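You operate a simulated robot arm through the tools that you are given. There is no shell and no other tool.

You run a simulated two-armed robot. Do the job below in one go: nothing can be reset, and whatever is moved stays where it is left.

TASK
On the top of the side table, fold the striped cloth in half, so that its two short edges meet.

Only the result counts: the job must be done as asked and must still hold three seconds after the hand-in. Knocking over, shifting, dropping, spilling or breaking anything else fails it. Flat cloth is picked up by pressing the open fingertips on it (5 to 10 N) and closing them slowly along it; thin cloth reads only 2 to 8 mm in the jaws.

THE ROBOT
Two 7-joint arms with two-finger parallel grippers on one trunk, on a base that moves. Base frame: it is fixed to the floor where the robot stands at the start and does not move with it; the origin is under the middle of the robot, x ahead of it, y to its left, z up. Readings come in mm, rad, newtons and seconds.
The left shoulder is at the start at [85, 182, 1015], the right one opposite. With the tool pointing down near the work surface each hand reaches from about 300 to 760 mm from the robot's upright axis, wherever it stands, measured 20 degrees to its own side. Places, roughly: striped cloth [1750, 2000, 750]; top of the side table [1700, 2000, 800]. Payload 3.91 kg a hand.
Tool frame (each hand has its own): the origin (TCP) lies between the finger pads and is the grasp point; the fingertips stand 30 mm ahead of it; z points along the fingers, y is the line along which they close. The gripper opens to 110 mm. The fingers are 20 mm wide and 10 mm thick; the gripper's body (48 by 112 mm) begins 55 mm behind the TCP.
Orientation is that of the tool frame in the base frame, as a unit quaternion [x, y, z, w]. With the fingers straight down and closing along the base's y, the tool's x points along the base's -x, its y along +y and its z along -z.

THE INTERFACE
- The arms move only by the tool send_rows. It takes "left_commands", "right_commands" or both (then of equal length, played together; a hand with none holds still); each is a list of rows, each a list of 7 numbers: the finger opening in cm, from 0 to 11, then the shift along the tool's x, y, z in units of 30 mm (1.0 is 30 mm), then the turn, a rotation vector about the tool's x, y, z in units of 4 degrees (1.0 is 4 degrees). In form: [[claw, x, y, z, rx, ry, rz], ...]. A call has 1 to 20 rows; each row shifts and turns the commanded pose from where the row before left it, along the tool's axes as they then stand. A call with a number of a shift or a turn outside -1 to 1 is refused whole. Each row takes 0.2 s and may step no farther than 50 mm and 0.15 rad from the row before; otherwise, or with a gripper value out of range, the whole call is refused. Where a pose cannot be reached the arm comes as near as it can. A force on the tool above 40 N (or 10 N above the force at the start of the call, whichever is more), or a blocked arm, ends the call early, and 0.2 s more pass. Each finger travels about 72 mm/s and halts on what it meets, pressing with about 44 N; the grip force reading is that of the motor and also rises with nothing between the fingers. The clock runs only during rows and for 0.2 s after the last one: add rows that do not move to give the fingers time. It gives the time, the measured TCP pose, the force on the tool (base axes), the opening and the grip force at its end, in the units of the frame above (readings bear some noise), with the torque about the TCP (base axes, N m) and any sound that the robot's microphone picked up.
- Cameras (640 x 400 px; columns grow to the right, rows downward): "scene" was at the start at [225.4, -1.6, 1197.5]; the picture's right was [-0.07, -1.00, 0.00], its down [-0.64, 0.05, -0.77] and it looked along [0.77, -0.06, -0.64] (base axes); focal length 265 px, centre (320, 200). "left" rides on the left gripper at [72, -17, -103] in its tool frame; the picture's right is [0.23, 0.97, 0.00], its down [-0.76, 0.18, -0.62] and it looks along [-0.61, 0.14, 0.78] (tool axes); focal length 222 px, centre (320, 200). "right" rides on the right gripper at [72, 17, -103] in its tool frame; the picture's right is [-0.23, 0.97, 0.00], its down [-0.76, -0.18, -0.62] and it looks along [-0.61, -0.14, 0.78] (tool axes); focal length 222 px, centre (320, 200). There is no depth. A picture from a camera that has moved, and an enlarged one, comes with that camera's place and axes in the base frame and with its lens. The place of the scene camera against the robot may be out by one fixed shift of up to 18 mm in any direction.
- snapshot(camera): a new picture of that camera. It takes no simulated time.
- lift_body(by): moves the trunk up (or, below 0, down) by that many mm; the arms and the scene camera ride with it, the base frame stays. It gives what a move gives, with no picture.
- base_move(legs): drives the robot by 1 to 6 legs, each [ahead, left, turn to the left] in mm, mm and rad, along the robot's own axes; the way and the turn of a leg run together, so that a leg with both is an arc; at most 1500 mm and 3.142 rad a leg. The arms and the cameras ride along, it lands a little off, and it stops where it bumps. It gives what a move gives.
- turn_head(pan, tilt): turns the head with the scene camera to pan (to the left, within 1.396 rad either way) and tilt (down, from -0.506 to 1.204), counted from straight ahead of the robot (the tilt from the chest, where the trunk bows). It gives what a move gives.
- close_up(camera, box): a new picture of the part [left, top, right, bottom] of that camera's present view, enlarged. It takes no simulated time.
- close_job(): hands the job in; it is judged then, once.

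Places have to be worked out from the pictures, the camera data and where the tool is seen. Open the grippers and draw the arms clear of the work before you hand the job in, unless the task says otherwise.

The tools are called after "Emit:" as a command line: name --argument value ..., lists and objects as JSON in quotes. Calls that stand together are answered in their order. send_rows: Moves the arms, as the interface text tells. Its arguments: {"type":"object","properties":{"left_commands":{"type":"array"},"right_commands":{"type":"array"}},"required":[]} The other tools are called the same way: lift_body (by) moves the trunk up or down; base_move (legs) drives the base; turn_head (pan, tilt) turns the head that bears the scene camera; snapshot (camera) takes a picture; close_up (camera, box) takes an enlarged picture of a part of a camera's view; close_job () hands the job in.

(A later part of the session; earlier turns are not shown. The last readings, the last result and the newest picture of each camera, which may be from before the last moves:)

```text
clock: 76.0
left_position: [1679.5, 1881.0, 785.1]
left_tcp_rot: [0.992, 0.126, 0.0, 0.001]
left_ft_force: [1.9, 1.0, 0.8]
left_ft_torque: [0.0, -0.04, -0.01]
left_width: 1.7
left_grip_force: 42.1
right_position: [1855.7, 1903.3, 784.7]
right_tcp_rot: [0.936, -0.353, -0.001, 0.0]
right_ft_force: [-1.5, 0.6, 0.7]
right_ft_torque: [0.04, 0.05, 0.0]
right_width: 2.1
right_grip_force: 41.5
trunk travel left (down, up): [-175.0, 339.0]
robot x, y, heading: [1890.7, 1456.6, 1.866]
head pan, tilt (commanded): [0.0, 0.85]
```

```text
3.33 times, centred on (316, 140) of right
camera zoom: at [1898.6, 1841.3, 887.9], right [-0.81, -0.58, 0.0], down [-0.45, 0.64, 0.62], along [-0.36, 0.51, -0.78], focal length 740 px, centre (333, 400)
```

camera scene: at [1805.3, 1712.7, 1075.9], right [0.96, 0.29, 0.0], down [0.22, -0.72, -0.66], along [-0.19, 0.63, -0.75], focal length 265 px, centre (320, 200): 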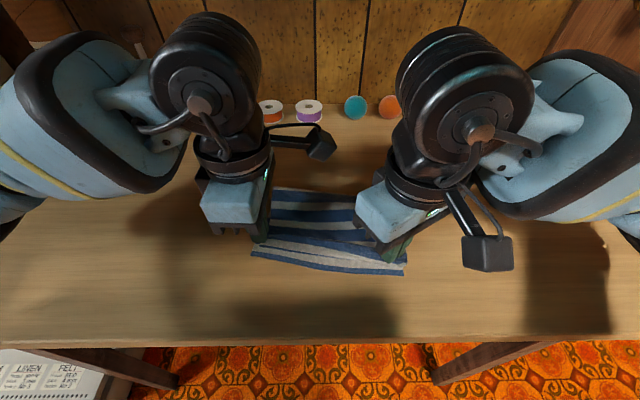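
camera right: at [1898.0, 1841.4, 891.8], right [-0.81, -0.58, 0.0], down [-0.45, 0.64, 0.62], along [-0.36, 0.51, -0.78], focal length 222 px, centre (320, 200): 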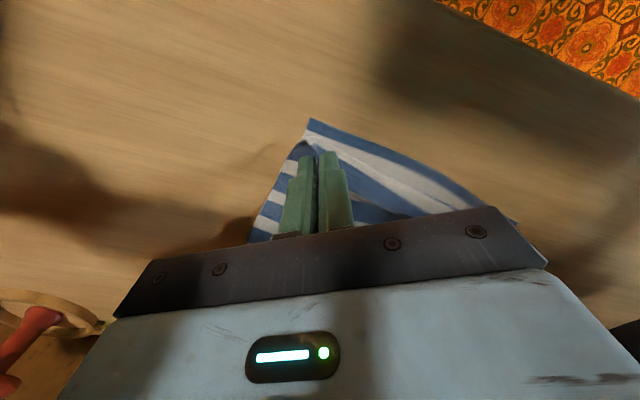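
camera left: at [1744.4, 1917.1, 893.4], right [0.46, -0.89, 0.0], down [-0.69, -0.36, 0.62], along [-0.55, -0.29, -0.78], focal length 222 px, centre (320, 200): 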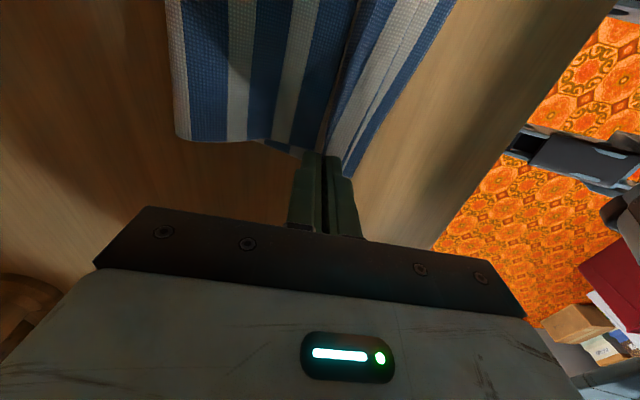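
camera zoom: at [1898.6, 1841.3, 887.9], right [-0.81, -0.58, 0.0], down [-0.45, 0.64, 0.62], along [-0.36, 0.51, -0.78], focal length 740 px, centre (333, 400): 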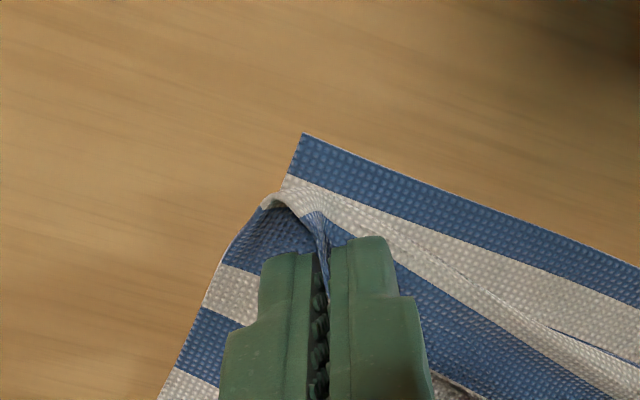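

The last 22 mm or so of the flap curls back up into the jaws, while the flap itself is about 20 mm inside the lower edge. Rolled out, the edges should therefore meet. I open the jaws only slightly to release the cloth and see how it relaxes.

Emit:
send_rows --left_commands '[[0.3, 0, 0, 0, 0, 0, 0], [0.6, 0, 0, 0, 0, 0, 0], [0.9, 0, 0, 0, 0, 0, 0], [0.9, 0, 0, 0, 0, 0, 0]]' --right_commands '[[0.3, 0, 0, 0, 0, 0, 0], [0.6, 0, 0, 0, 0, 0, 0], [0.9, 0, 0, 0, 0, 0, 0], [0.9, 0, 0, 0, 0, 0, 0]]'

Emit:
close_up --camera "scene" --box '[240, 190, 400, 290]'

Emit:
close_up --camera "left" --box '[240, 60, 432, 180]'

Emit:
close_up --camera "right" --box '[220, 80, 412, 200]'

```text
clock: 77.0
left_position: [1679.3, 1881.9, 785.3]
left_tcp_rot: [0.992, 0.126, -0.001, 0.0]
left_ft_force: [0.4, -0.2, 0.3]
left_ft_torque: [0.01, 0.01, -0.01]
left_width: 9.3
left_grip_force: 0.0
right_position: [1856.2, 1902.3, 785.6]
right_tcp_rot: [0.936, -0.353, -0.001, 0.002]
right_ft_force: [-0.8, 0.0, -0.5]
right_ft_torque: [0.01, 0.04, 0.01]
right_width: 9.1
right_grip_force: 0.1
trunk travel left (down, up): [-175.0, 339.0]
robot x, y, heading: [1895.4, 1454.3, 1.861]
head pan, tilt (commanded): [0.0, 0.85]
```

```text
4.00 times, centred on (320, 240) of scene
camera zoom: at [1805.3, 1712.7, 1075.9], right [0.96, 0.29, 0.0], down [0.22, -0.72, -0.66], along [-0.19, 0.63, -0.75], focal length 1062 px, centre (320, 40)
```

zoom: 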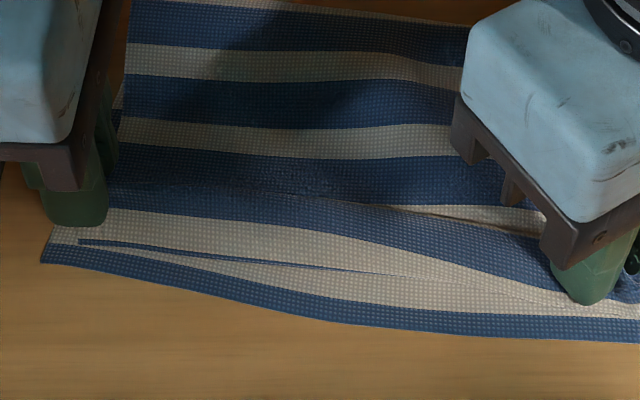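

```text
3.33 times, centred on (336, 120) of left
camera zoom: at [1744.3, 1917.5, 888.9], right [0.46, -0.89, 0.0], down [-0.69, -0.36, 0.62], along [-0.55, -0.29, -0.78], focal length 740 px, centre (267, 467)
```

zoom: 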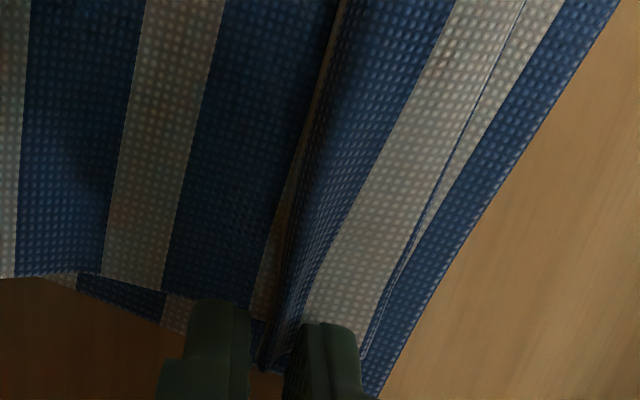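

```text
3.33 times, centred on (316, 140) of right
camera zoom: at [1898.5, 1841.4, 888.0], right [-0.81, -0.58, 0.0], down [-0.45, 0.64, 0.62], along [-0.36, 0.51, -0.78], focal length 740 px, centre (333, 400)
```

zoom: 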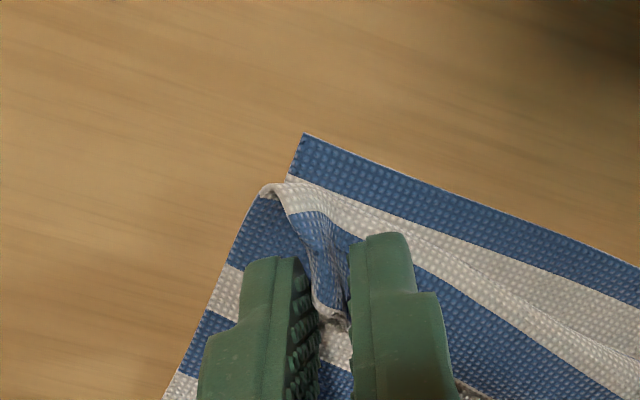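

The released end has laid itself back as a narrow hem on top of the flap. I open a little more and lift both hands straight up, to see the whole cloth clearly.

Emit:
send_rows --left_commands '[[1.4, 0, 0, -0.03, 0, 0, 0], [2.0, 0, 0, -0.1, 0, 0, 0], [2.0, 0, 0, -0.2, 0, 0, 0], [2.0, 0, 0, -0.4, 0, 0, 0], [2.0, 0, 0, -0.6, 0, 0, 0], [2.0, 0, 0, -0.8, 0, 0, 0], [2.0, 0, 0, -0.8, 0, 0, 0]]' --right_commands '[[1.4, 0, 0, -0.03, 0, 0, 0], [2.0, 0, 0, -0.1, 0, 0, 0], [2.0, 0, 0, -0.2, 0, 0, 0], [2.0, 0, 0, -0.4, 0, 0, 0], [2.0, 0, 0, -0.6, 0, 0, 0], [2.0, 0, 0, -0.8, 0, 0, 0], [2.0, 0, 0, -0.8, 0, 0, 0]]'

Emit:
send_rows --left_commands '[[3, -0.9, 0, 0, 0, 0, 0], [3, -0.9, 0, 0, 0, 0, 0], [3, -0.9, 0, 0, 0, 0, 0], [3, -0.9, 0, 0, 0, 0, 0], [3, -0.9, 0, 0, 0, 0, 0]]' --right_commands '[[3, 0.47, -0.76, 0, 0, 0, 0], [3, 0.47, -0.76, 0, 0, 0, 0], [3, 0.47, -0.76, 0, 0, 0, 0], [3, 0.47, -0.76, 0, 0, 0, 0], [3, 0.47, -0.76, 0, 0, 0, 0]]'

Emit:
snapshot --camera "scene"

Emit:
close_up --camera "scene" --box '[224, 170, 448, 310]'

Emit:
snapshot --camera "left"

Emit:
snapshot --camera "right"

```text
clock: 78.6
left_position: [1680.3, 1881.2, 873.5]
left_tcp_rot: [0.992, 0.126, 0.0, 0.0]
left_ft_force: [0.7, -0.6, 0.4]
left_ft_torque: [0.02, 0.01, 0.01]
left_width: 19.9
left_grip_force: 0.0
right_position: [1855.2, 1903.1, 872.9]
right_tcp_rot: [0.935, -0.354, 0.001, 0.0]
right_ft_force: [-0.2, -0.1, -1.1]
right_ft_torque: [-0.01, 0.01, 0.02]
right_width: 19.8
right_grip_force: 0.1
trunk travel left (down, up): [-175.0, 339.0]
robot x, y, heading: [1892.7, 1453.7, 1.86]
head pan, tilt (commanded): [0.0, 0.85]
```

```text
clock: 79.8
left_position: [1548.9, 1845.5, 871.7]
left_tcp_rot: [0.992, 0.125, 0.001, -0.001]
left_ft_force: [-0.4, -0.5, -0.6]
left_ft_torque: [0.01, -0.04, -0.04]
left_width: 29.8
left_grip_force: 0.1
right_position: [1983.3, 1941.7, 872.5]
right_tcp_rot: [0.936, -0.353, 0.0, 0.0]
right_ft_force: [-0.2, 0.0, 0.1]
right_ft_torque: [-0.02, -0.01, 0.01]
right_width: 30.1
right_grip_force: 0.1
trunk travel left (down, up): [-175.0, 339.0]
robot x, y, heading: [1893.8, 1453.0, 1.864]
head pan, tilt (commanded): [0.0, 0.85]
```

```text
taken
camera scene: at [1805.4, 1712.4, 1076.0], right [0.96, 0.29, 0.0], down [0.22, -0.72, -0.66], along [-0.19, 0.63, -0.75], focal length 265 px, centre (320, 200)
```

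scene: 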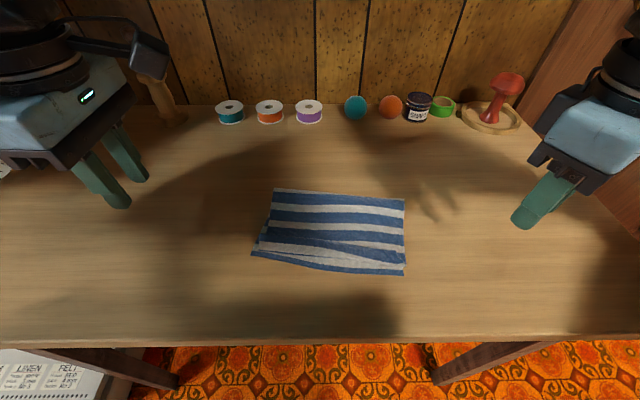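

```text
2.86 times, centred on (336, 240) of scene
camera zoom: at [1805.4, 1712.4, 1076.0], right [0.96, 0.29, 0.0], down [0.22, -0.72, -0.66], along [-0.19, 0.63, -0.75], focal length 758 px, centre (274, 86)
```

zoom: 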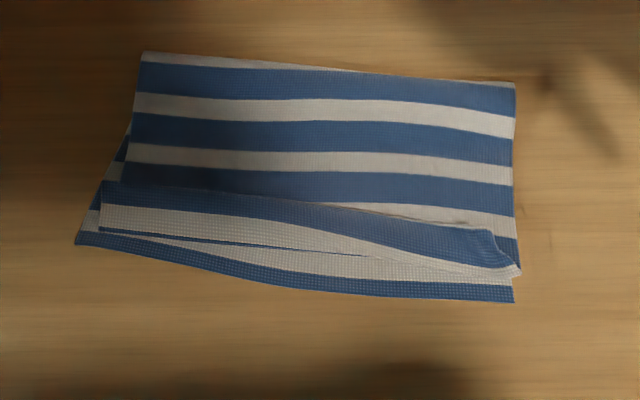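

```text
taken
camera left: at [1613.9, 1882.5, 976.8], right [0.46, -0.89, 0.0], down [-0.69, -0.36, 0.62], along [-0.55, -0.29, -0.78], focal length 222 px, centre (320, 200)
```

left: 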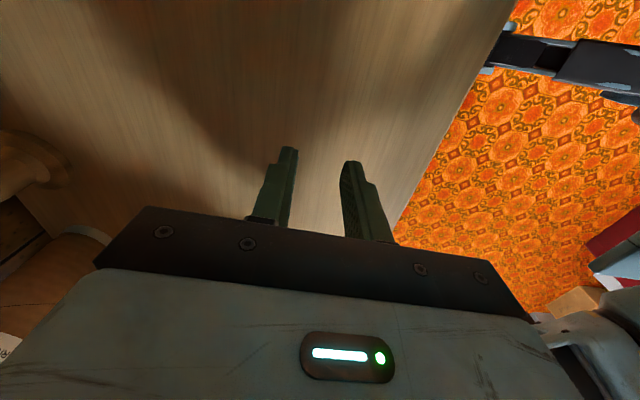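

```text
taken
camera right: at [2026.5, 1880.5, 975.7], right [-0.81, -0.58, 0.0], down [-0.45, 0.64, 0.62], along [-0.36, 0.51, -0.78], focal length 222 px, centre (320, 200)
```

right: 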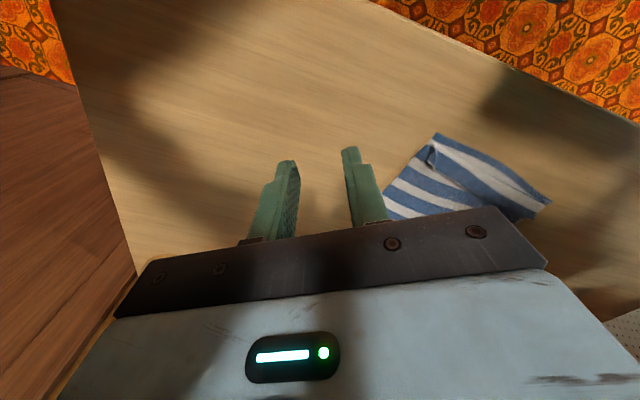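

The view shows a clean fold, but with the flap's last 25 mm or so lying back on top as a hem. Rolled out, it would overhang the lower edge by roughly 12 to 20 mm. I will roll it out with the right hand as a two-finger rake swept towards me, and turn and open that hand for it first.

Emit:
send_rows --right_commands '[[5, 0, 0, 0, 0, 0, 1], [7, 0, 0, 0, 0, 0, 1], [9, 0, 0, 0, 0, 0, 1], [11, 0, 0, 0, 0, 0, 1], [11, 0, 0, 0, 0, 0, 1], [11, 0, 0, 0, 0, 0, 1], [11, 0, 0, 0, 0, 0, 1], [11, 0, 0, 0, 0, 0, 1], [11, 0, 0, 0, 0, 0, 1], [11, 0, 0, 0, 0, 0, 1]]'

Emit:
close_up --camera "scene" --box '[240, 180, 416, 290]'

```text
clock: 82.0
left_position: [1548.8, 1848.0, 872.8]
left_tcp_rot: [0.992, 0.126, 0.0, 0.0]
left_ft_force: [0.0, -0.8, 0.3]
left_ft_torque: [-0.02, 0.0, 0.0]
left_width: 29.8
left_grip_force: 0.1
right_position: [1984.6, 1940.9, 871.2]
right_tcp_rot: [0.758, -0.653, -0.001, 0.0]
right_ft_force: [-0.2, -0.1, 0.9]
right_ft_torque: [0.03, -0.01, -0.01]
right_width: 109.9
right_grip_force: 0.1
trunk travel left (down, up): [-175.0, 339.0]
robot x, y, heading: [1892.2, 1456.6, 1.863]
head pan, tilt (commanded): [0.0, 0.85]
```

```text
3.64 times, centred on (328, 235) of scene
camera zoom: at [1805.3, 1712.7, 1075.9], right [0.96, 0.29, 0.0], down [0.22, -0.72, -0.66], along [-0.19, 0.63, -0.75], focal length 965 px, centre (291, 73)
```

zoom: 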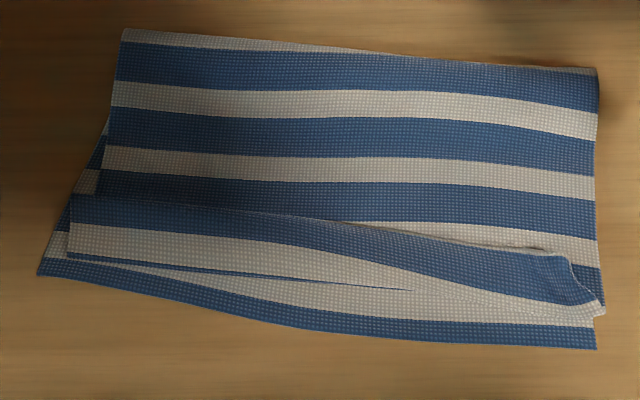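

The hem's free edge runs from about [475,-82] to [450,102] in my own frame (ahead, right). I bring the rake over the flap just behind that edge and go down close to it.

Emit:
send_rows --right_commands '[[11, -0.08, 0.9125, 0, 0, 0, 0], [11, -0.08, 0.9125, 0, 0, 0, 0], [11, -0.08, 0.9125, 0, 0, 0, 0], [11, -0.08, 0.9125, 0, 0, 0, 0], [11, -0.08, 0.9125, 0, 0, 0, 0], [11, -0.08, 0.9125, 0, 0, 0, 0], [11, -0.08, 0.9125, 0, 0, 0, 0], [11, -0.08, 0.9125, 0, 0, 0, 0], [11, 0, 0, 0.9, 0, 0, 0], [11, 0, 0, 0.9, 0, 0, 0], [11, 0, 0, 0.7, 0, 0, 0], [11, 0, 0, 0.1, 0, 0, 0]]'

Emit:
close_up --camera "scene" --box '[208, 170, 432, 310]'

Emit:
snapshot --camera "right"

```text
clock: 84.6
left_position: [1549.4, 1847.2, 872.6]
left_tcp_rot: [0.992, 0.127, -0.001, 0.001]
left_ft_force: [1.2, 0.8, 1.0]
left_ft_torque: [-0.01, 0.02, 0.01]
left_width: 30.2
left_grip_force: 0.0
right_position: [1765.0, 1927.3, 793.0]
right_tcp_rot: [0.758, -0.652, -0.001, 0.0]
right_ft_force: [0.9, 0.4, -0.5]
right_ft_torque: [0.01, 0.01, -0.03]
right_width: 110.1
right_grip_force: 0.1
trunk travel left (down, up): [-175.0, 339.0]
robot x, y, heading: [1894.5, 1455.9, 1.864]
head pan, tilt (commanded): [0.0, 0.85]
```

```text
2.86 times, centred on (320, 240) of scene
camera zoom: at [1805.3, 1712.7, 1076.0], right [0.96, 0.29, 0.0], down [0.22, -0.72, -0.66], along [-0.19, 0.63, -0.75], focal length 758 px, centre (320, 86)
```

zoom: 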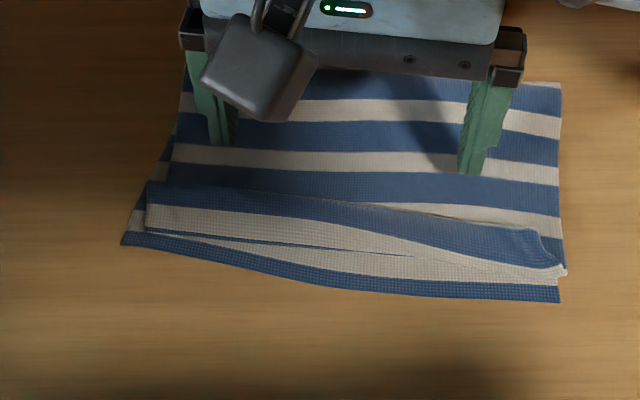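

```text
taken
camera right: at [1758.0, 1852.8, 897.2], right [-1.0, 0.08, 0.0], down [0.06, 0.78, 0.62], along [0.05, 0.62, -0.78], focal length 222 px, centre (320, 200)
```

right: 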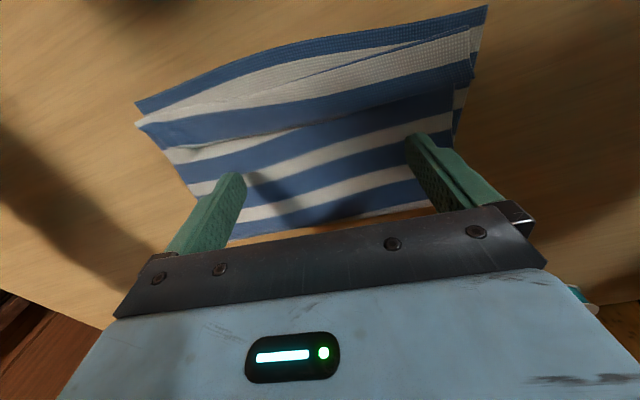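

The rake stands behind the hem's edge, about 9 mm above the flap. I lower it until it just touches the flap.

Emit:
send_rows --right_commands '[[11, 0, 0, 0.13, 0, 0, 0], [11, 0, 0, 0.1, 0, 0, 0], [11, 0, 0, 0, 0, 0, 0]]'

Emit:
send_rows --right_commands '[[11, 0, 0, 0.04, 0, 0, 0], [11, 0, 0, 0, 0, 0, 0]]'

```text
clock: 85.4
left_position: [1549.1, 1846.7, 872.4]
left_tcp_rot: [0.992, 0.126, 0.0, 0.0]
left_ft_force: [-0.3, 0.2, -1.1]
left_ft_torque: [0.01, -0.03, -0.02]
left_width: 30.3
left_grip_force: 0.0
right_position: [1764.3, 1927.8, 785.3]
right_tcp_rot: [0.758, -0.653, -0.001, 0.001]
right_ft_force: [-0.1, -0.5, 0.5]
right_ft_torque: [0.0, -0.04, 0.01]
right_width: 109.9
right_grip_force: 0.1
trunk travel left (down, up): [-175.0, 339.0]
robot x, y, heading: [1893.1, 1455.2, 1.862]
head pan, tilt (commanded): [0.0, 0.85]
```

```text
clock: 86.0
left_position: [1549.1, 1848.0, 872.9]
left_tcp_rot: [0.992, 0.126, 0.0, 0.0]
left_ft_force: [0.4, -0.3, -0.5]
left_ft_torque: [0.0, 0.01, 0.02]
left_width: 30.0
left_grip_force: 0.1
right_position: [1764.2, 1928.3, 785.9]
right_tcp_rot: [0.758, -0.652, -0.001, 0.001]
right_ft_force: [0.4, 0.0, 0.2]
right_ft_torque: [0.01, 0.0, -0.01]
right_width: 109.9
right_grip_force: 0.0
trunk travel left (down, up): [-175.0, 339.0]
robot x, y, heading: [1894.5, 1451.3, 1.863]
head pan, tilt (commanded): [0.0, 0.85]
```

No contact yet. I lower a little further in two small steps.

Emit:
send_rows --right_commands '[[11, 0, 0, 0.04, 0, 0, 0], [11, 0, 0, 0, 0, 0, 0]]'

Emit:
close_up --camera "scene" --box '[240, 190, 400, 290]'

```text
clock: 86.6
left_position: [1550.1, 1846.5, 873.1]
left_tcp_rot: [0.992, 0.126, 0.0, 0.0]
left_ft_force: [0.0, 0.3, 0.4]
left_ft_torque: [-0.03, -0.02, -0.01]
left_width: 30.0
left_grip_force: 0.1
right_position: [1763.8, 1928.0, 784.6]
right_tcp_rot: [0.758, -0.653, 0.0, 0.001]
right_ft_force: [-0.6, 1.0, -0.6]
right_ft_torque: [-0.02, -0.01, 0.0]
right_width: 110.0
right_grip_force: 0.1
trunk travel left (down, up): [-175.0, 339.0]
robot x, y, heading: [1893.2, 1456.3, 1.859]
head pan, tilt (commanded): [0.0, 0.85]
```

```text
4.00 times, centred on (320, 240) of scene
camera zoom: at [1805.3, 1712.7, 1075.9], right [0.96, 0.29, 0.0], down [0.22, -0.72, -0.66], along [-0.19, 0.63, -0.75], focal length 1062 px, centre (320, 40)
```

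zoom: 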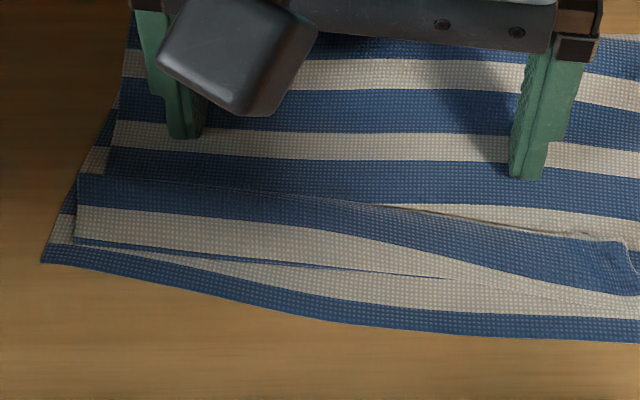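

The fingertips are just about touching the flap at z 784. I sweep 36 mm towards me, and then look at the hem.

Emit:
send_rows --right_commands '[[11, 0.2, 0, 0.02, 0, 0, 0], [11, 0.2, 0, 0, 0, 0, 0], [11, 0.2, 0, 0, 0, 0, 0], [11, 0.2, 0, 0, 0, 0, 0], [11, 0.2, 0, 0, 0, 0, 0], [11, 0.2, 0, 0, 0, 0, 0]]'

Emit:
close_up --camera "scene" --box '[240, 190, 400, 290]'

Emit:
close_up --camera "right" --box '[160, 0, 480, 200]'

```text
clock: 88.0
left_position: [1548.4, 1846.9, 873.9]
left_tcp_rot: [0.992, 0.126, -0.001, 0.001]
left_ft_force: [0.3, 0.0, 0.6]
left_ft_torque: [-0.03, 0.01, 0.01]
left_width: 30.0
left_grip_force: 0.1
right_position: [1769.3, 1892.1, 784.3]
right_tcp_rot: [0.759, -0.651, 0.001, 0.0]
right_ft_force: [0.3, 0.1, 0.2]
right_ft_torque: [0.01, -0.01, 0.02]
right_width: 110.0
right_grip_force: 0.1
trunk travel left (down, up): [-175.0, 339.0]
robot x, y, heading: [1895.3, 1454.5, 1.863]
head pan, tilt (commanded): [0.0, 0.85]
```

```text
4.00 times, centred on (320, 240) of scene
camera zoom: at [1805.3, 1712.7, 1075.9], right [0.96, 0.29, 0.0], down [0.22, -0.72, -0.66], along [-0.19, 0.63, -0.75], focal length 1062 px, centre (320, 40)
```

zoom: 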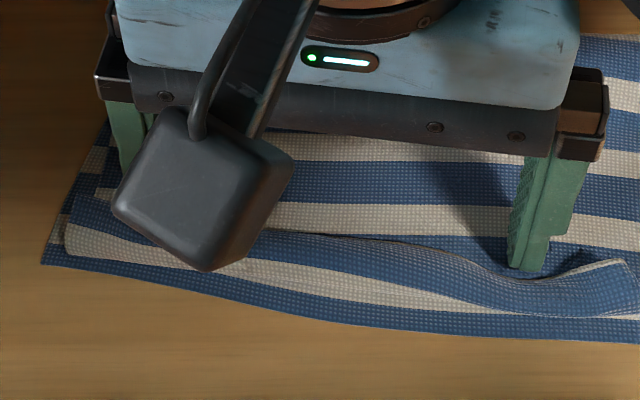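

```text
2.00 times, centred on (320, 100) of right
camera zoom: at [1763.7, 1817.6, 888.3], right [-1.0, 0.08, 0.0], down [0.06, 0.78, 0.62], along [0.05, 0.62, -0.78], focal length 444 px, centre (320, 400)
```

zoom: 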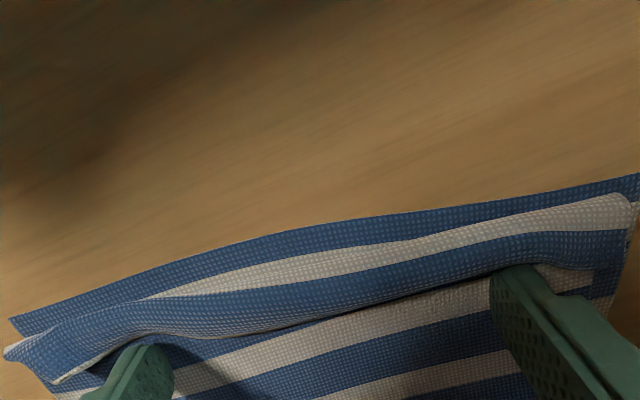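

It works: the hem is standing up and rolling outward ahead of the rake. I continue the sweep another 42 mm.

Emit:
send_rows --right_commands '[[11, 0.2, 0, 0, 0, 0, 0], [11, 0.2, 0, 0, 0, 0, 0], [11, 0.2, 0, 0, 0, 0, 0], [11, 0.2, 0, 0, 0, 0, 0]]'

Emit:
close_up --camera "right" --box '[160, 0, 480, 200]'

Emit:
send_rows --right_commands '[[11, 0.2, 0, 0, 0, 0, 0], [11, 0.2, 0, 0, 0, 0, 0], [11, 0.2, 0, 0, 0, 0, 0]]'

Emit:
close_up --camera "right" --box '[160, 0, 480, 200]'

Emit:
close_up --camera "scene" --box '[240, 190, 400, 290]'

```text
clock: 89.0
left_position: [1548.9, 1847.3, 872.2]
left_tcp_rot: [0.992, 0.127, 0.0, 0.0]
left_ft_force: [0.0, 0.0, 0.0]
left_ft_torque: [0.01, 0.01, 0.0]
left_width: 29.7
left_grip_force: 0.0
right_position: [1772.5, 1867.8, 784.1]
right_tcp_rot: [0.758, -0.652, 0.0, 0.0]
right_ft_force: [-0.3, 0.0, -0.5]
right_ft_torque: [-0.01, 0.0, 0.01]
right_width: 109.8
right_grip_force: 0.1
trunk travel left (down, up): [-175.0, 339.0]
robot x, y, heading: [1892.2, 1455.4, 1.859]
head pan, tilt (commanded): [0.0, 0.85]
```

```text
2.00 times, centred on (320, 100) of right
camera zoom: at [1767.5, 1793.6, 887.8], right [-1.0, 0.08, 0.0], down [0.06, 0.78, 0.62], along [0.05, 0.62, -0.78], focal length 444 px, centre (320, 400)
```

zoom: 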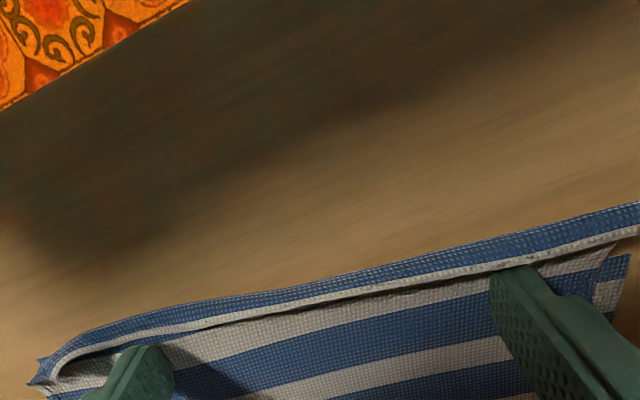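

```text
clock: 89.8
left_position: [1550.0, 1845.9, 873.5]
left_tcp_rot: [0.992, 0.126, 0.0, 0.001]
left_ft_force: [0.3, -1.1, -0.6]
left_ft_torque: [-0.02, -0.01, 0.01]
left_width: 30.0
left_grip_force: 0.1
right_position: [1775.4, 1850.5, 782.9]
right_tcp_rot: [0.758, -0.652, -0.001, 0.001]
right_ft_force: [0.1, -0.8, -0.3]
right_ft_torque: [0.02, -0.01, 0.02]
right_width: 109.7
right_grip_force: 0.0
trunk travel left (down, up): [-175.0, 339.0]
robot x, y, heading: [1891.0, 1455.4, 1.866]
head pan, tilt (commanded): [0.0, 0.85]
```

```text
2.00 times, centred on (320, 100) of right
camera zoom: at [1769.9, 1775.7, 887.8], right [-1.0, 0.08, 0.0], down [0.06, 0.78, 0.62], along [0.05, 0.62, -0.78], focal length 444 px, centre (320, 400)
```

zoom: 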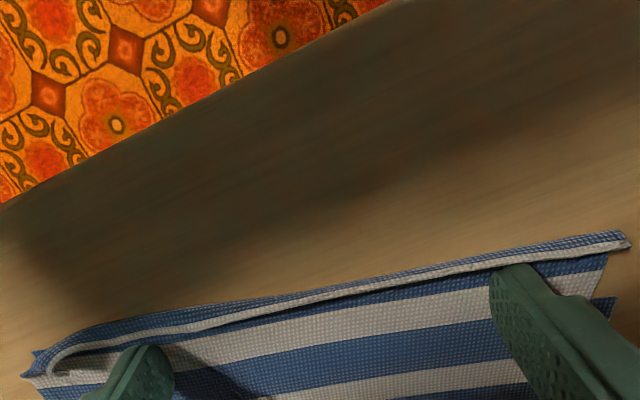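

```text
4.00 times, centred on (320, 240) of scene
camera zoom: at [1805.3, 1712.7, 1075.9], right [0.96, 0.29, 0.0], down [0.22, -0.72, -0.66], along [-0.19, 0.63, -0.75], focal length 1062 px, centre (320, 40)
```

zoom: 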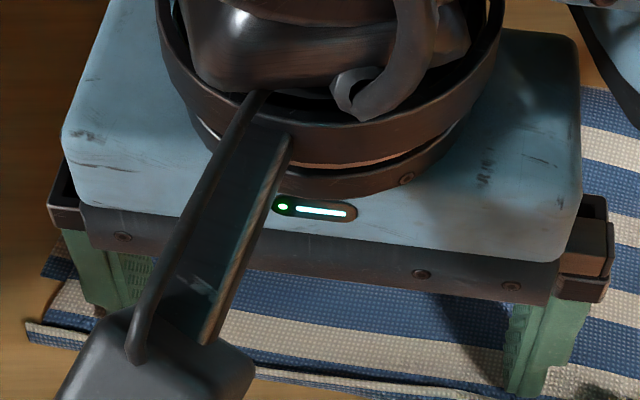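

The edge stripe now seems to lie outermost. I lift the rake straight up and move it aside to look at the whole cloth.

Emit:
send_rows --right_commands '[[11, -0.05, 0, -0.3, 0, 0, 0], [11, 0, 0, -0.7, 0, 0, 0], [11, 0, 0, -0.9, 0, 0, 0], [11, 0, 0, -0.9, 0, 0, 0], [11, 0, -0.9, -0.2, 0, 0, 0], [11, -0.1, -0.9, 0, 0, 0, 0], [11, -0.1, -0.9, 0, 0, 0, 0], [11, -0.1, -0.9, 0, 0, 0, 0], [11, -0.1, -0.9, 0, 0, 0, 0], [11, -0.1, -0.9, 0, 0, 0, 0], [11, -0.1, -0.9, 0, 0, 0, 0], [11, -0.1, -0.9, 0, 0, 0, 0]]'

Emit:
snapshot --camera "scene"

Emit:
close_up --camera "scene" --box '[224, 170, 448, 310]'

```text
clock: 92.4
left_position: [1550.2, 1847.0, 873.7]
left_tcp_rot: [0.992, 0.126, 0.0, 0.0]
left_ft_force: [-0.5, -0.8, -0.3]
left_ft_torque: [0.02, 0.02, 0.02]
left_width: 29.8
left_grip_force: 0.0
right_position: [1985.8, 1904.3, 874.3]
right_tcp_rot: [0.759, -0.651, -0.001, 0.001]
right_ft_force: [0.5, 0.1, 0.5]
right_ft_torque: [0.0, -0.03, 0.03]
right_width: 109.7
right_grip_force: 0.0
trunk travel left (down, up): [-175.0, 339.0]
robot x, y, heading: [1891.0, 1455.4, 1.862]
head pan, tilt (commanded): [0.0, 0.85]
```

```text
taken
camera scene: at [1805.7, 1712.6, 1076.0], right [0.96, 0.29, 0.0], down [0.22, -0.72, -0.66], along [-0.19, 0.63, -0.75], focal length 265 px, centre (320, 200)
```

scene: 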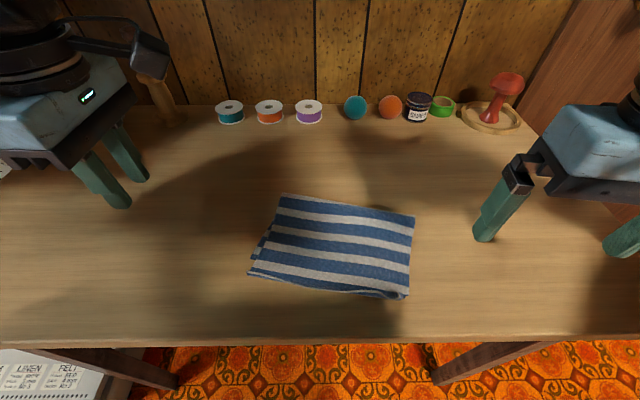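

```text
2.86 times, centred on (336, 240) of scene
camera zoom: at [1805.7, 1712.6, 1076.0], right [0.96, 0.29, 0.0], down [0.22, -0.72, -0.66], along [-0.19, 0.63, -0.75], focal length 758 px, centre (274, 86)
```

zoom: 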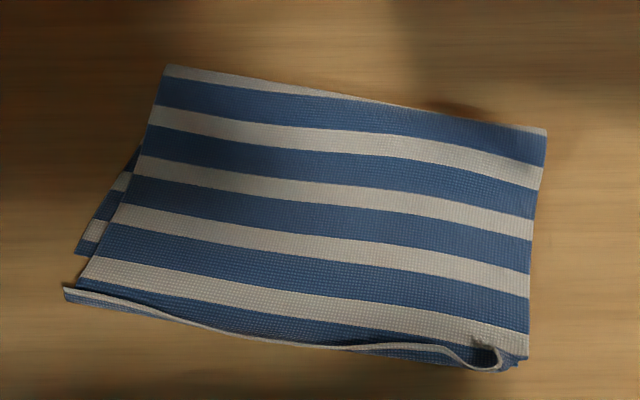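

The hem is rolled out: the flap's edge is now in front, slightly curled up. The sweep turned the cloth a little, and on the left the flap overhangs the lower corner (at about 440 mm ahead) by some 20 mm. I bring the right hand's camera low in front of the cloth, to see how both edges lie.

Emit:
send_rows --right_commands '[[8, 0.8, 0.5, 0, 0, 0, 0], [6, 0.8, 0.8, 0, 0, 0, 0], [5, 0.6, 0.9, 0, 0, 0, 0], [5, 0.3, 0.9, 0, 0, 0, 0], [5, 0, 0.9, 0, 0, 0, 0], [5, 0, 0.9, 0, 0, 0, 0]]'

Emit:
snapshot --camera "right"

Emit:
snapshot --camera "scene"

```text
clock: 93.8
left_position: [1548.6, 1847.0, 872.1]
left_tcp_rot: [0.992, 0.126, 0.0, 0.0]
left_ft_force: [0.8, 0.1, 1.0]
left_ft_torque: [-0.04, -0.01, 0.02]
left_width: 30.1
left_grip_force: 0.0
right_position: [1851.2, 1809.5, 873.5]
right_tcp_rot: [0.758, -0.652, 0.0, 0.001]
right_ft_force: [0.2, -0.7, 0.4]
right_ft_torque: [0.03, 0.0, 0.0]
right_width: 49.9
right_grip_force: 0.1
trunk travel left (down, up): [-175.0, 339.0]
robot x, y, heading: [1892.3, 1455.7, 1.86]
head pan, tilt (commanded): [0.0, 0.85]
```

```text
taken
camera right: at [1845.7, 1734.3, 977.6], right [-1.0, 0.08, 0.0], down [0.06, 0.78, 0.62], along [0.05, 0.62, -0.78], focal length 222 px, centre (320, 200)
```

right: 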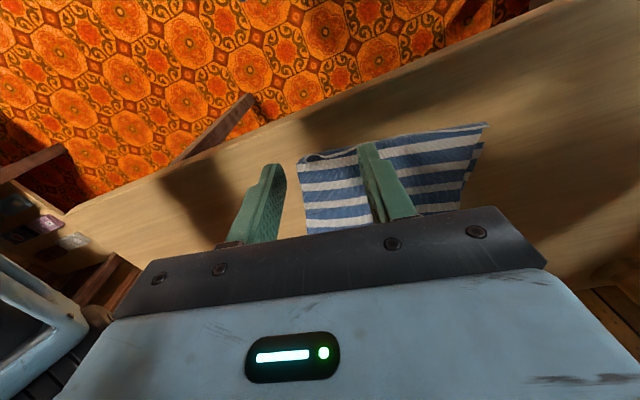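

```text
taken
camera scene: at [1804.9, 1712.6, 1075.9], right [0.96, 0.29, 0.0], down [0.22, -0.72, -0.66], along [-0.19, 0.63, -0.75], focal length 265 px, centre (320, 200)
```

scene: 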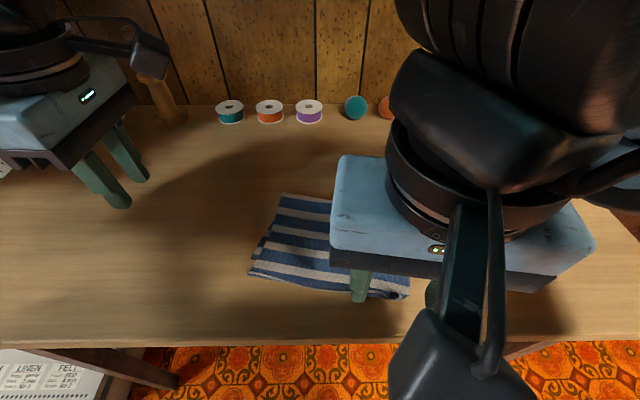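

The right camera now sees the front edges. I enlarge that part.

Emit:
close_up --camera "right" --box '[280, 100, 504, 240]'

Emit:
close_up --camera "right" --box '[284, 120, 380, 180]'

Emit:
close_up --camera "right" --box '[400, 100, 512, 170]'

```text
2.86 times, centred on (392, 170) of right
camera zoom: at [1845.7, 1734.3, 977.6], right [-1.0, 0.08, 0.0], down [0.06, 0.78, 0.62], along [0.05, 0.62, -0.78], focal length 635 px, centre (114, 286)
```

zoom: 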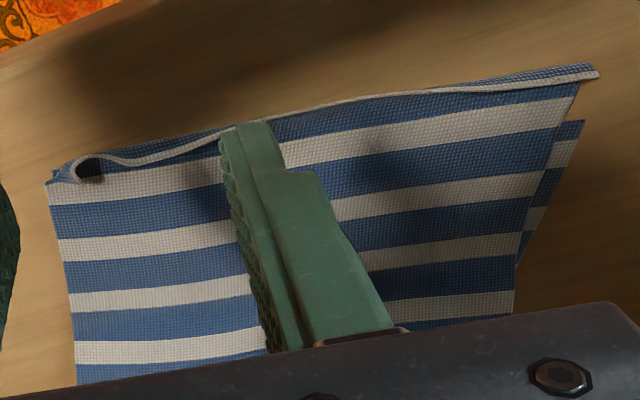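

```text
6.67 times, centred on (332, 150) of right
camera zoom: at [1845.7, 1734.3, 977.6], right [-1.0, 0.08, 0.0], down [0.06, 0.78, 0.62], along [0.05, 0.62, -0.78], focal length 1481 px, centre (240, 533)
```

zoom: 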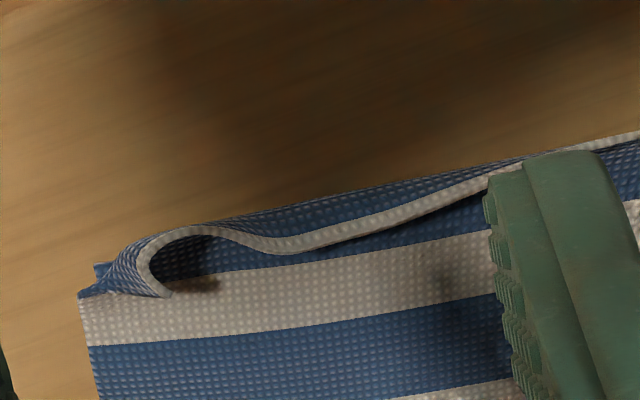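

```text
5.71 times, centred on (456, 135) of right
camera zoom: at [1845.7, 1734.3, 977.6], right [-1.0, 0.08, 0.0], down [0.06, 0.78, 0.62], along [0.05, 0.62, -0.78], focal length 1269 px, centre (-457, 571)
```

zoom: 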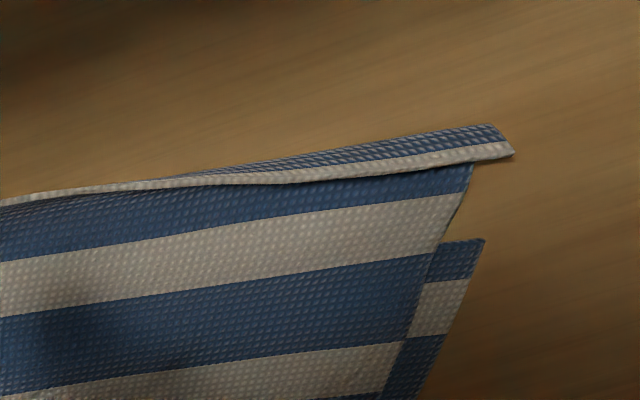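

Measured from this view: the lower layer's front corners are at about (437,-94) and (385,102). The flap's crease runs from (413,-92) to (382,82), with its edge strip bent upward. So I should regrip the flap's standing edge at both corners and lay it again. I test whether the right hand can turn fore-and-aft, with its camera outward, at this nearer distance.

Emit:
send_rows --right_commands '[[4, -0.517, -0.666, 0, 0, 0, -1], [4, -0.517, -0.666, 0, 0, 0, -1], [4, -0.517, -0.666, 0, 0, 0, -1], [4, -0.517, -0.666, 0, 0, 0, -1], [4, 0, 0, 0, 0, 0, -1], [4, 0, 0, 0, 0, 0, -1], [4, 0, 0, 0, 0, 0, -1], [4, 0, 0, 0, 0, 0, -1], [4, 0, 0, 0, 0, 0, -1], [4, 0, 0, 0, 0, 0, -1], [4, 0, 0, 0, 0, 0, -1], [4, 0, 0, 0, 0, 0, -1], [4, 0, 0, 0, 0, 0, -1], [4, 0, 0, 0, 0, 0, -1], [4, 0, 0, 0, 0, 0, -1], [4, 0, 0, 0, 0, 0, -1], [4, 0, 0, 0, 0, 0, -1], [4, 0, 0, 0, 0, 0, -1], [4, 0, 0, 0, 0, 0, -1], [4, 0, 0, 0, 0, 0, -1]]'

Emit:
snapshot --camera "scene"

```text
clock: 98.0
left_position: [1549.6, 1848.3, 873.0]
left_tcp_rot: [0.992, 0.126, 0.001, 0.0]
left_ft_force: [-0.9, 0.3, 1.0]
left_ft_torque: [-0.01, 0.0, 0.01]
left_width: 30.3
left_grip_force: 0.1
right_position: [1914.3, 1889.5, 875.0]
right_tcp_rot: [1.0, -0.011, 0.001, -0.001]
right_ft_force: [0.4, 0.5, 0.8]
right_ft_torque: [0.02, 0.01, 0.0]
right_width: 40.1
right_grip_force: 0.0
trunk travel left (down, up): [-175.0, 339.0]
robot x, y, heading: [1893.8, 1453.0, 1.862]
head pan, tilt (commanded): [0.0, 0.85]
```

```text
taken
camera scene: at [1805.3, 1712.7, 1075.9], right [0.96, 0.29, 0.0], down [0.22, -0.72, -0.66], along [-0.19, 0.63, -0.75], focal length 265 px, centre (320, 200)
```

scene: 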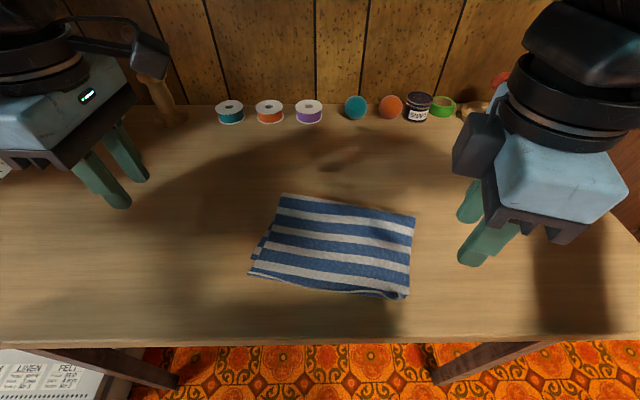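

The right hand turned to about -72° without trouble at this distance. The dark block appears on its left in the picture, so I check where its camera really is.

Emit:
snapshot --camera "right"

Emit:
close_up --camera "scene" --box '[400, 60, 640, 280]'

```text
taken
camera right: at [1985.8, 1869.9, 977.6], right [-0.25, -0.97, 0.0], down [-0.76, 0.2, 0.62], along [-0.6, 0.15, -0.78], focal length 222 px, centre (320, 200)
```

right: 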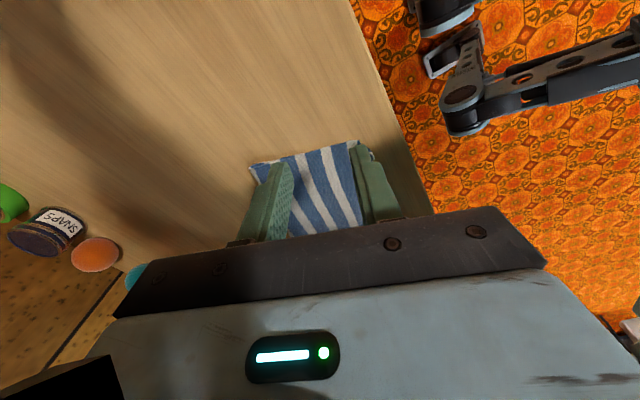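

```text
1.82 times, centred on (520, 170) of scene
camera zoom: at [1805.3, 1712.7, 1075.9], right [0.96, 0.29, 0.0], down [0.22, -0.72, -0.66], along [-0.19, 0.63, -0.75], focal length 483 px, centre (-44, 254)
```

zoom: 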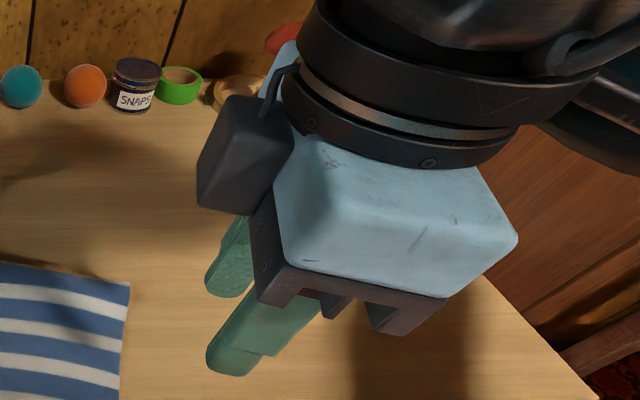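

I pan the head to the right to see the whole right hand, and find out what that block beside it is.

Emit:
turn_head --pan -0.75 --tilt 0.6

Emit:
snapshot --camera "scene"

```text
clock: 99.1
left_position: [1548.7, 1847.4, 873.1]
left_tcp_rot: [0.992, 0.127, -0.001, 0.0]
left_ft_force: [-0.7, -0.1, 0.2]
left_ft_torque: [0.0, 0.0, 0.02]
left_width: 30.1
left_grip_force: 0.1
right_position: [1913.9, 1889.2, 874.6]
right_tcp_rot: [1.0, -0.012, 0.0, 0.0]
right_ft_force: [0.4, -1.1, -0.5]
right_ft_torque: [0.01, -0.01, 0.04]
right_width: 40.1
right_grip_force: 0.0
trunk travel left (down, up): [-175.0, 339.0]
robot x, y, heading: [1889.9, 1453.6, 1.861]
head pan, tilt (commanded): [-0.75, 0.6]
```

```text
taken
camera scene: at [1866.9, 1717.1, 1096.8], right [0.9, -0.44, 0.0], down [-0.25, -0.51, -0.82], along [0.36, 0.74, -0.57], focal length 265 px, centre (320, 200)
```

scene: 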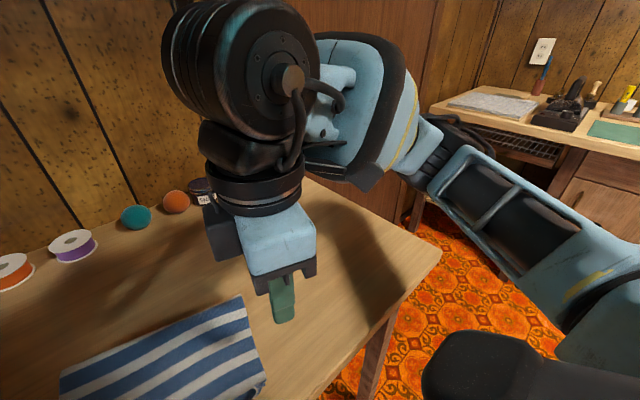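

The second block is a fixed part on the gripper's other side. With the left hand at its fore-and-aft angle, the right hand at +32° (across the front-right corner) keeps all blocks clear of each other. I turn the right hand to +32° and the left by +8° to match the cloth's slant.

Emit:
send_rows --left_commands '[[3, 0, 0, 0, 0, 0, 1], [3, 0, 0, 0, 0, 0, 1], [3, 0, 0, 0, 0, 0, 0], [3, 0, 0, 0, 0, 0, 0], [3, 0, 0, 0, 0, 0, 0], [3, 0, 0, 0, 0, 0, 0], [3, 0, 0, 0, 0, 0, 0], [3, 0, 0, 0, 0, 0, 0], [3, 0, 0, 0, 0, 0, 0], [3, 0, 0, 0, 0, 0, 0], [3, 0, 0, 0, 0, 0, 0], [3, 0, 0, 0, 0, 0, 0], [3, 0, 0, 0, 0, 0, 0], [3, 0, 0, 0, 0, 0, 0], [3, 0, 0, 0, 0, 0, 0], [3, 0, 0, 0, 0, 0, 0], [3, 0, 0, 0, 0, 0, 0], [3, 0, 0, 0, 0, 0, 0], [3, 0, 0, 0, 0, 0, 0], [3, 0, 0, 0, 0, 0, 0]]' --right_commands '[[3, 0, 0, 0, 0, 0, 1], [3, 0, 0, 0, 0, 0, 1], [3, 0, 0, 0, 0, 0, 1], [3, 0, 0, 0, 0, 0, 1], [3, 0, 0, 0, 0, 0, 1], [3, 0, 0, 0, 0, 0, 1], [3, 0, 0, 0, 0, 0, 1], [3, 0, 0, 0, 0, 0, 1], [3, 0, 0, 0, 0, 0, 1], [3, 0, 0, 0, 0, 0, 1], [3, 0, 0, 0, 0, 0, 1], [3, 0, 0, 0, 0, 0, 1], [3, 0, 0, 0, 0, 0, 1], [3, 0, 0, 0, 0, 0, 1], [3, 0, 0, 0, 0, 0, 1], [3, 0, 0, 0, 0, 0, 1], [3, 0, 0, 0, 0, 0, 1], [3, 0, 0, 0, 0, 0, 1], [3, 0, 0, 0, 0, 0, 1], [3, 0, 0, 0, 0, 0, 1]]'

Emit:
send_rows --right_commands '[[3, 0, 0, 0, 0, 0, 1], [3, 0, 0, 0, 0, 0, 1], [3, 0, 0, 0, 0, 0, 1], [3, 0, 0, 0, 0, 0, 1], [3, 0, 0, 0, 0, 0, 1], [3, 0, 0, 0, 0, 0, 1]]'

Emit:
turn_head --pan 0.0 --tilt 0.95

Emit:
snapshot --camera "scene"

Emit:
close_up --camera "scene" --box '[224, 130, 448, 270]'

```text
clock: 103.3
left_position: [1549.8, 1847.3, 872.9]
left_tcp_rot: [0.998, 0.057, 0.0, -0.001]
left_ft_force: [0.0, 0.7, 0.1]
left_ft_torque: [0.01, -0.02, 0.01]
left_width: 30.1
left_grip_force: 0.0
right_position: [1914.4, 1888.1, 873.3]
right_tcp_rot: [0.758, -0.653, 0.0, 0.001]
right_ft_force: [-0.3, 0.1, 0.4]
right_ft_torque: [0.03, 0.0, 0.0]
right_width: 30.3
right_grip_force: 0.1
trunk travel left (down, up): [-175.0, 339.0]
robot x, y, heading: [1893.1, 1452.8, 1.86]
head pan, tilt (commanded): [-0.75, 0.6]
```

```text
clock: 104.7
left_position: [1549.5, 1848.1, 872.9]
left_tcp_rot: [0.998, 0.057, 0.0, 0.0]
left_ft_force: [0.0, -0.7, -1.1]
left_ft_torque: [0.0, 0.03, -0.01]
left_width: 29.8
left_grip_force: 0.2
right_position: [1913.5, 1889.5, 873.9]
right_tcp_rot: [-0.605, 0.796, 0.0, 0.0]
right_ft_force: [0.2, -0.3, 0.9]
right_ft_torque: [-0.01, 0.0, -0.01]
right_width: 30.0
right_grip_force: 0.1
trunk travel left (down, up): [-175.0, 339.0]
robot x, y, heading: [1891.2, 1455.7, 1.863]
head pan, tilt (commanded): [-0.75, 0.6]
```

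```text
clock: 105.8
left_position: [1550.3, 1847.3, 872.2]
left_tcp_rot: [0.998, 0.057, 0.0, 0.0]
left_ft_force: [-0.4, -0.2, -0.4]
left_ft_torque: [0.01, -0.02, 0.0]
left_width: 29.7
left_grip_force: 0.0
right_position: [1914.1, 1888.7, 873.8]
right_tcp_rot: [-0.606, 0.795, 0.0, -0.001]
right_ft_force: [0.4, -1.4, 0.1]
right_ft_torque: [0.0, 0.01, -0.02]
right_width: 29.8
right_grip_force: 0.0
trunk travel left (down, up): [-175.0, 339.0]
robot x, y, heading: [1893.3, 1455.1, 1.864]
head pan, tilt (commanded): [0.0, 0.949]
```

```text
taken
camera scene: at [1807.0, 1707.5, 1068.4], right [0.96, 0.29, 0.0], down [0.23, -0.78, -0.58], along [-0.17, 0.56, -0.81], focal length 265 px, centre (320, 200)
```

scene: 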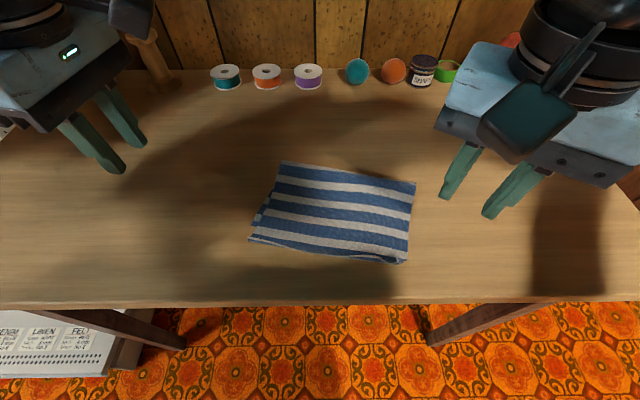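

```text
2.86 times, centred on (336, 200) of scene
camera zoom: at [1807.0, 1707.5, 1068.4], right [0.96, 0.29, 0.0], down [0.23, -0.78, -0.58], along [-0.17, 0.56, -0.81], focal length 758 px, centre (274, 200)
```

zoom: 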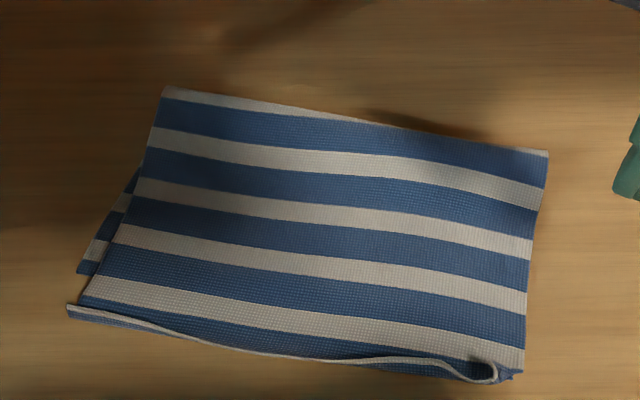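

The picture confirms the lower corners near (438,-91) and (387,103), with the flap's edge strip standing up along the front and curled at the right corner. I turn the right hand 16° more, and then bring both hands above their corners.

Emit:
send_rows --left_commands '[[2.4, 0.914, 0.23, 0, 0, 0, 0], [2.4, 0.914, 0.23, 0, 0, 0, 0], [2.4, 0.914, 0.23, 0, 0, 0, 0], [2.4, 0.914, 0.23, 0, 0, 0, 0], [2.4, 0.914, 0.23, 0, 0, 0, 0]]' --right_commands '[[2.8, 0, 0, 0, 0, 0, 1], [2.8, 0, 0, 0, 0, 0, 1], [2.8, 0, 0, 0, 0, 0, 1], [2.8, 0, 0, 0, 0, 0, 1], [2.8, 0, 0, 0, 0, 0, 0]]'

Emit:
snapshot --camera "left"

```text
clock: 107.0
left_position: [1689.3, 1827.9, 871.8]
left_tcp_rot: [0.998, 0.056, 0.0, -0.001]
left_ft_force: [-0.7, -0.7, -0.2]
left_ft_torque: [0.0, 0.0, 0.0]
left_width: 24.1
left_grip_force: 0.1
right_position: [1914.7, 1888.7, 874.3]
right_tcp_rot: [-0.489, 0.872, -0.001, 0.0]
right_ft_force: [-0.4, -0.7, 0.2]
right_ft_torque: [-0.01, -0.01, -0.03]
right_width: 28.0
right_grip_force: 0.1
trunk travel left (down, up): [-175.0, 339.0]
robot x, y, heading: [1892.8, 1456.0, 1.861]
head pan, tilt (commanded): [0.0, 0.949]
```

```text
taken
camera left: at [1758.2, 1856.0, 975.9], right [0.34, -0.94, 0.0], down [-0.74, -0.26, 0.62], along [-0.59, -0.21, -0.78], focal length 222 px, centre (320, 200)
```

left: 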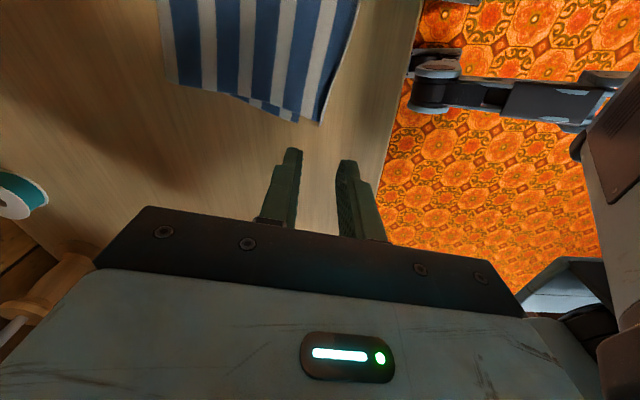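

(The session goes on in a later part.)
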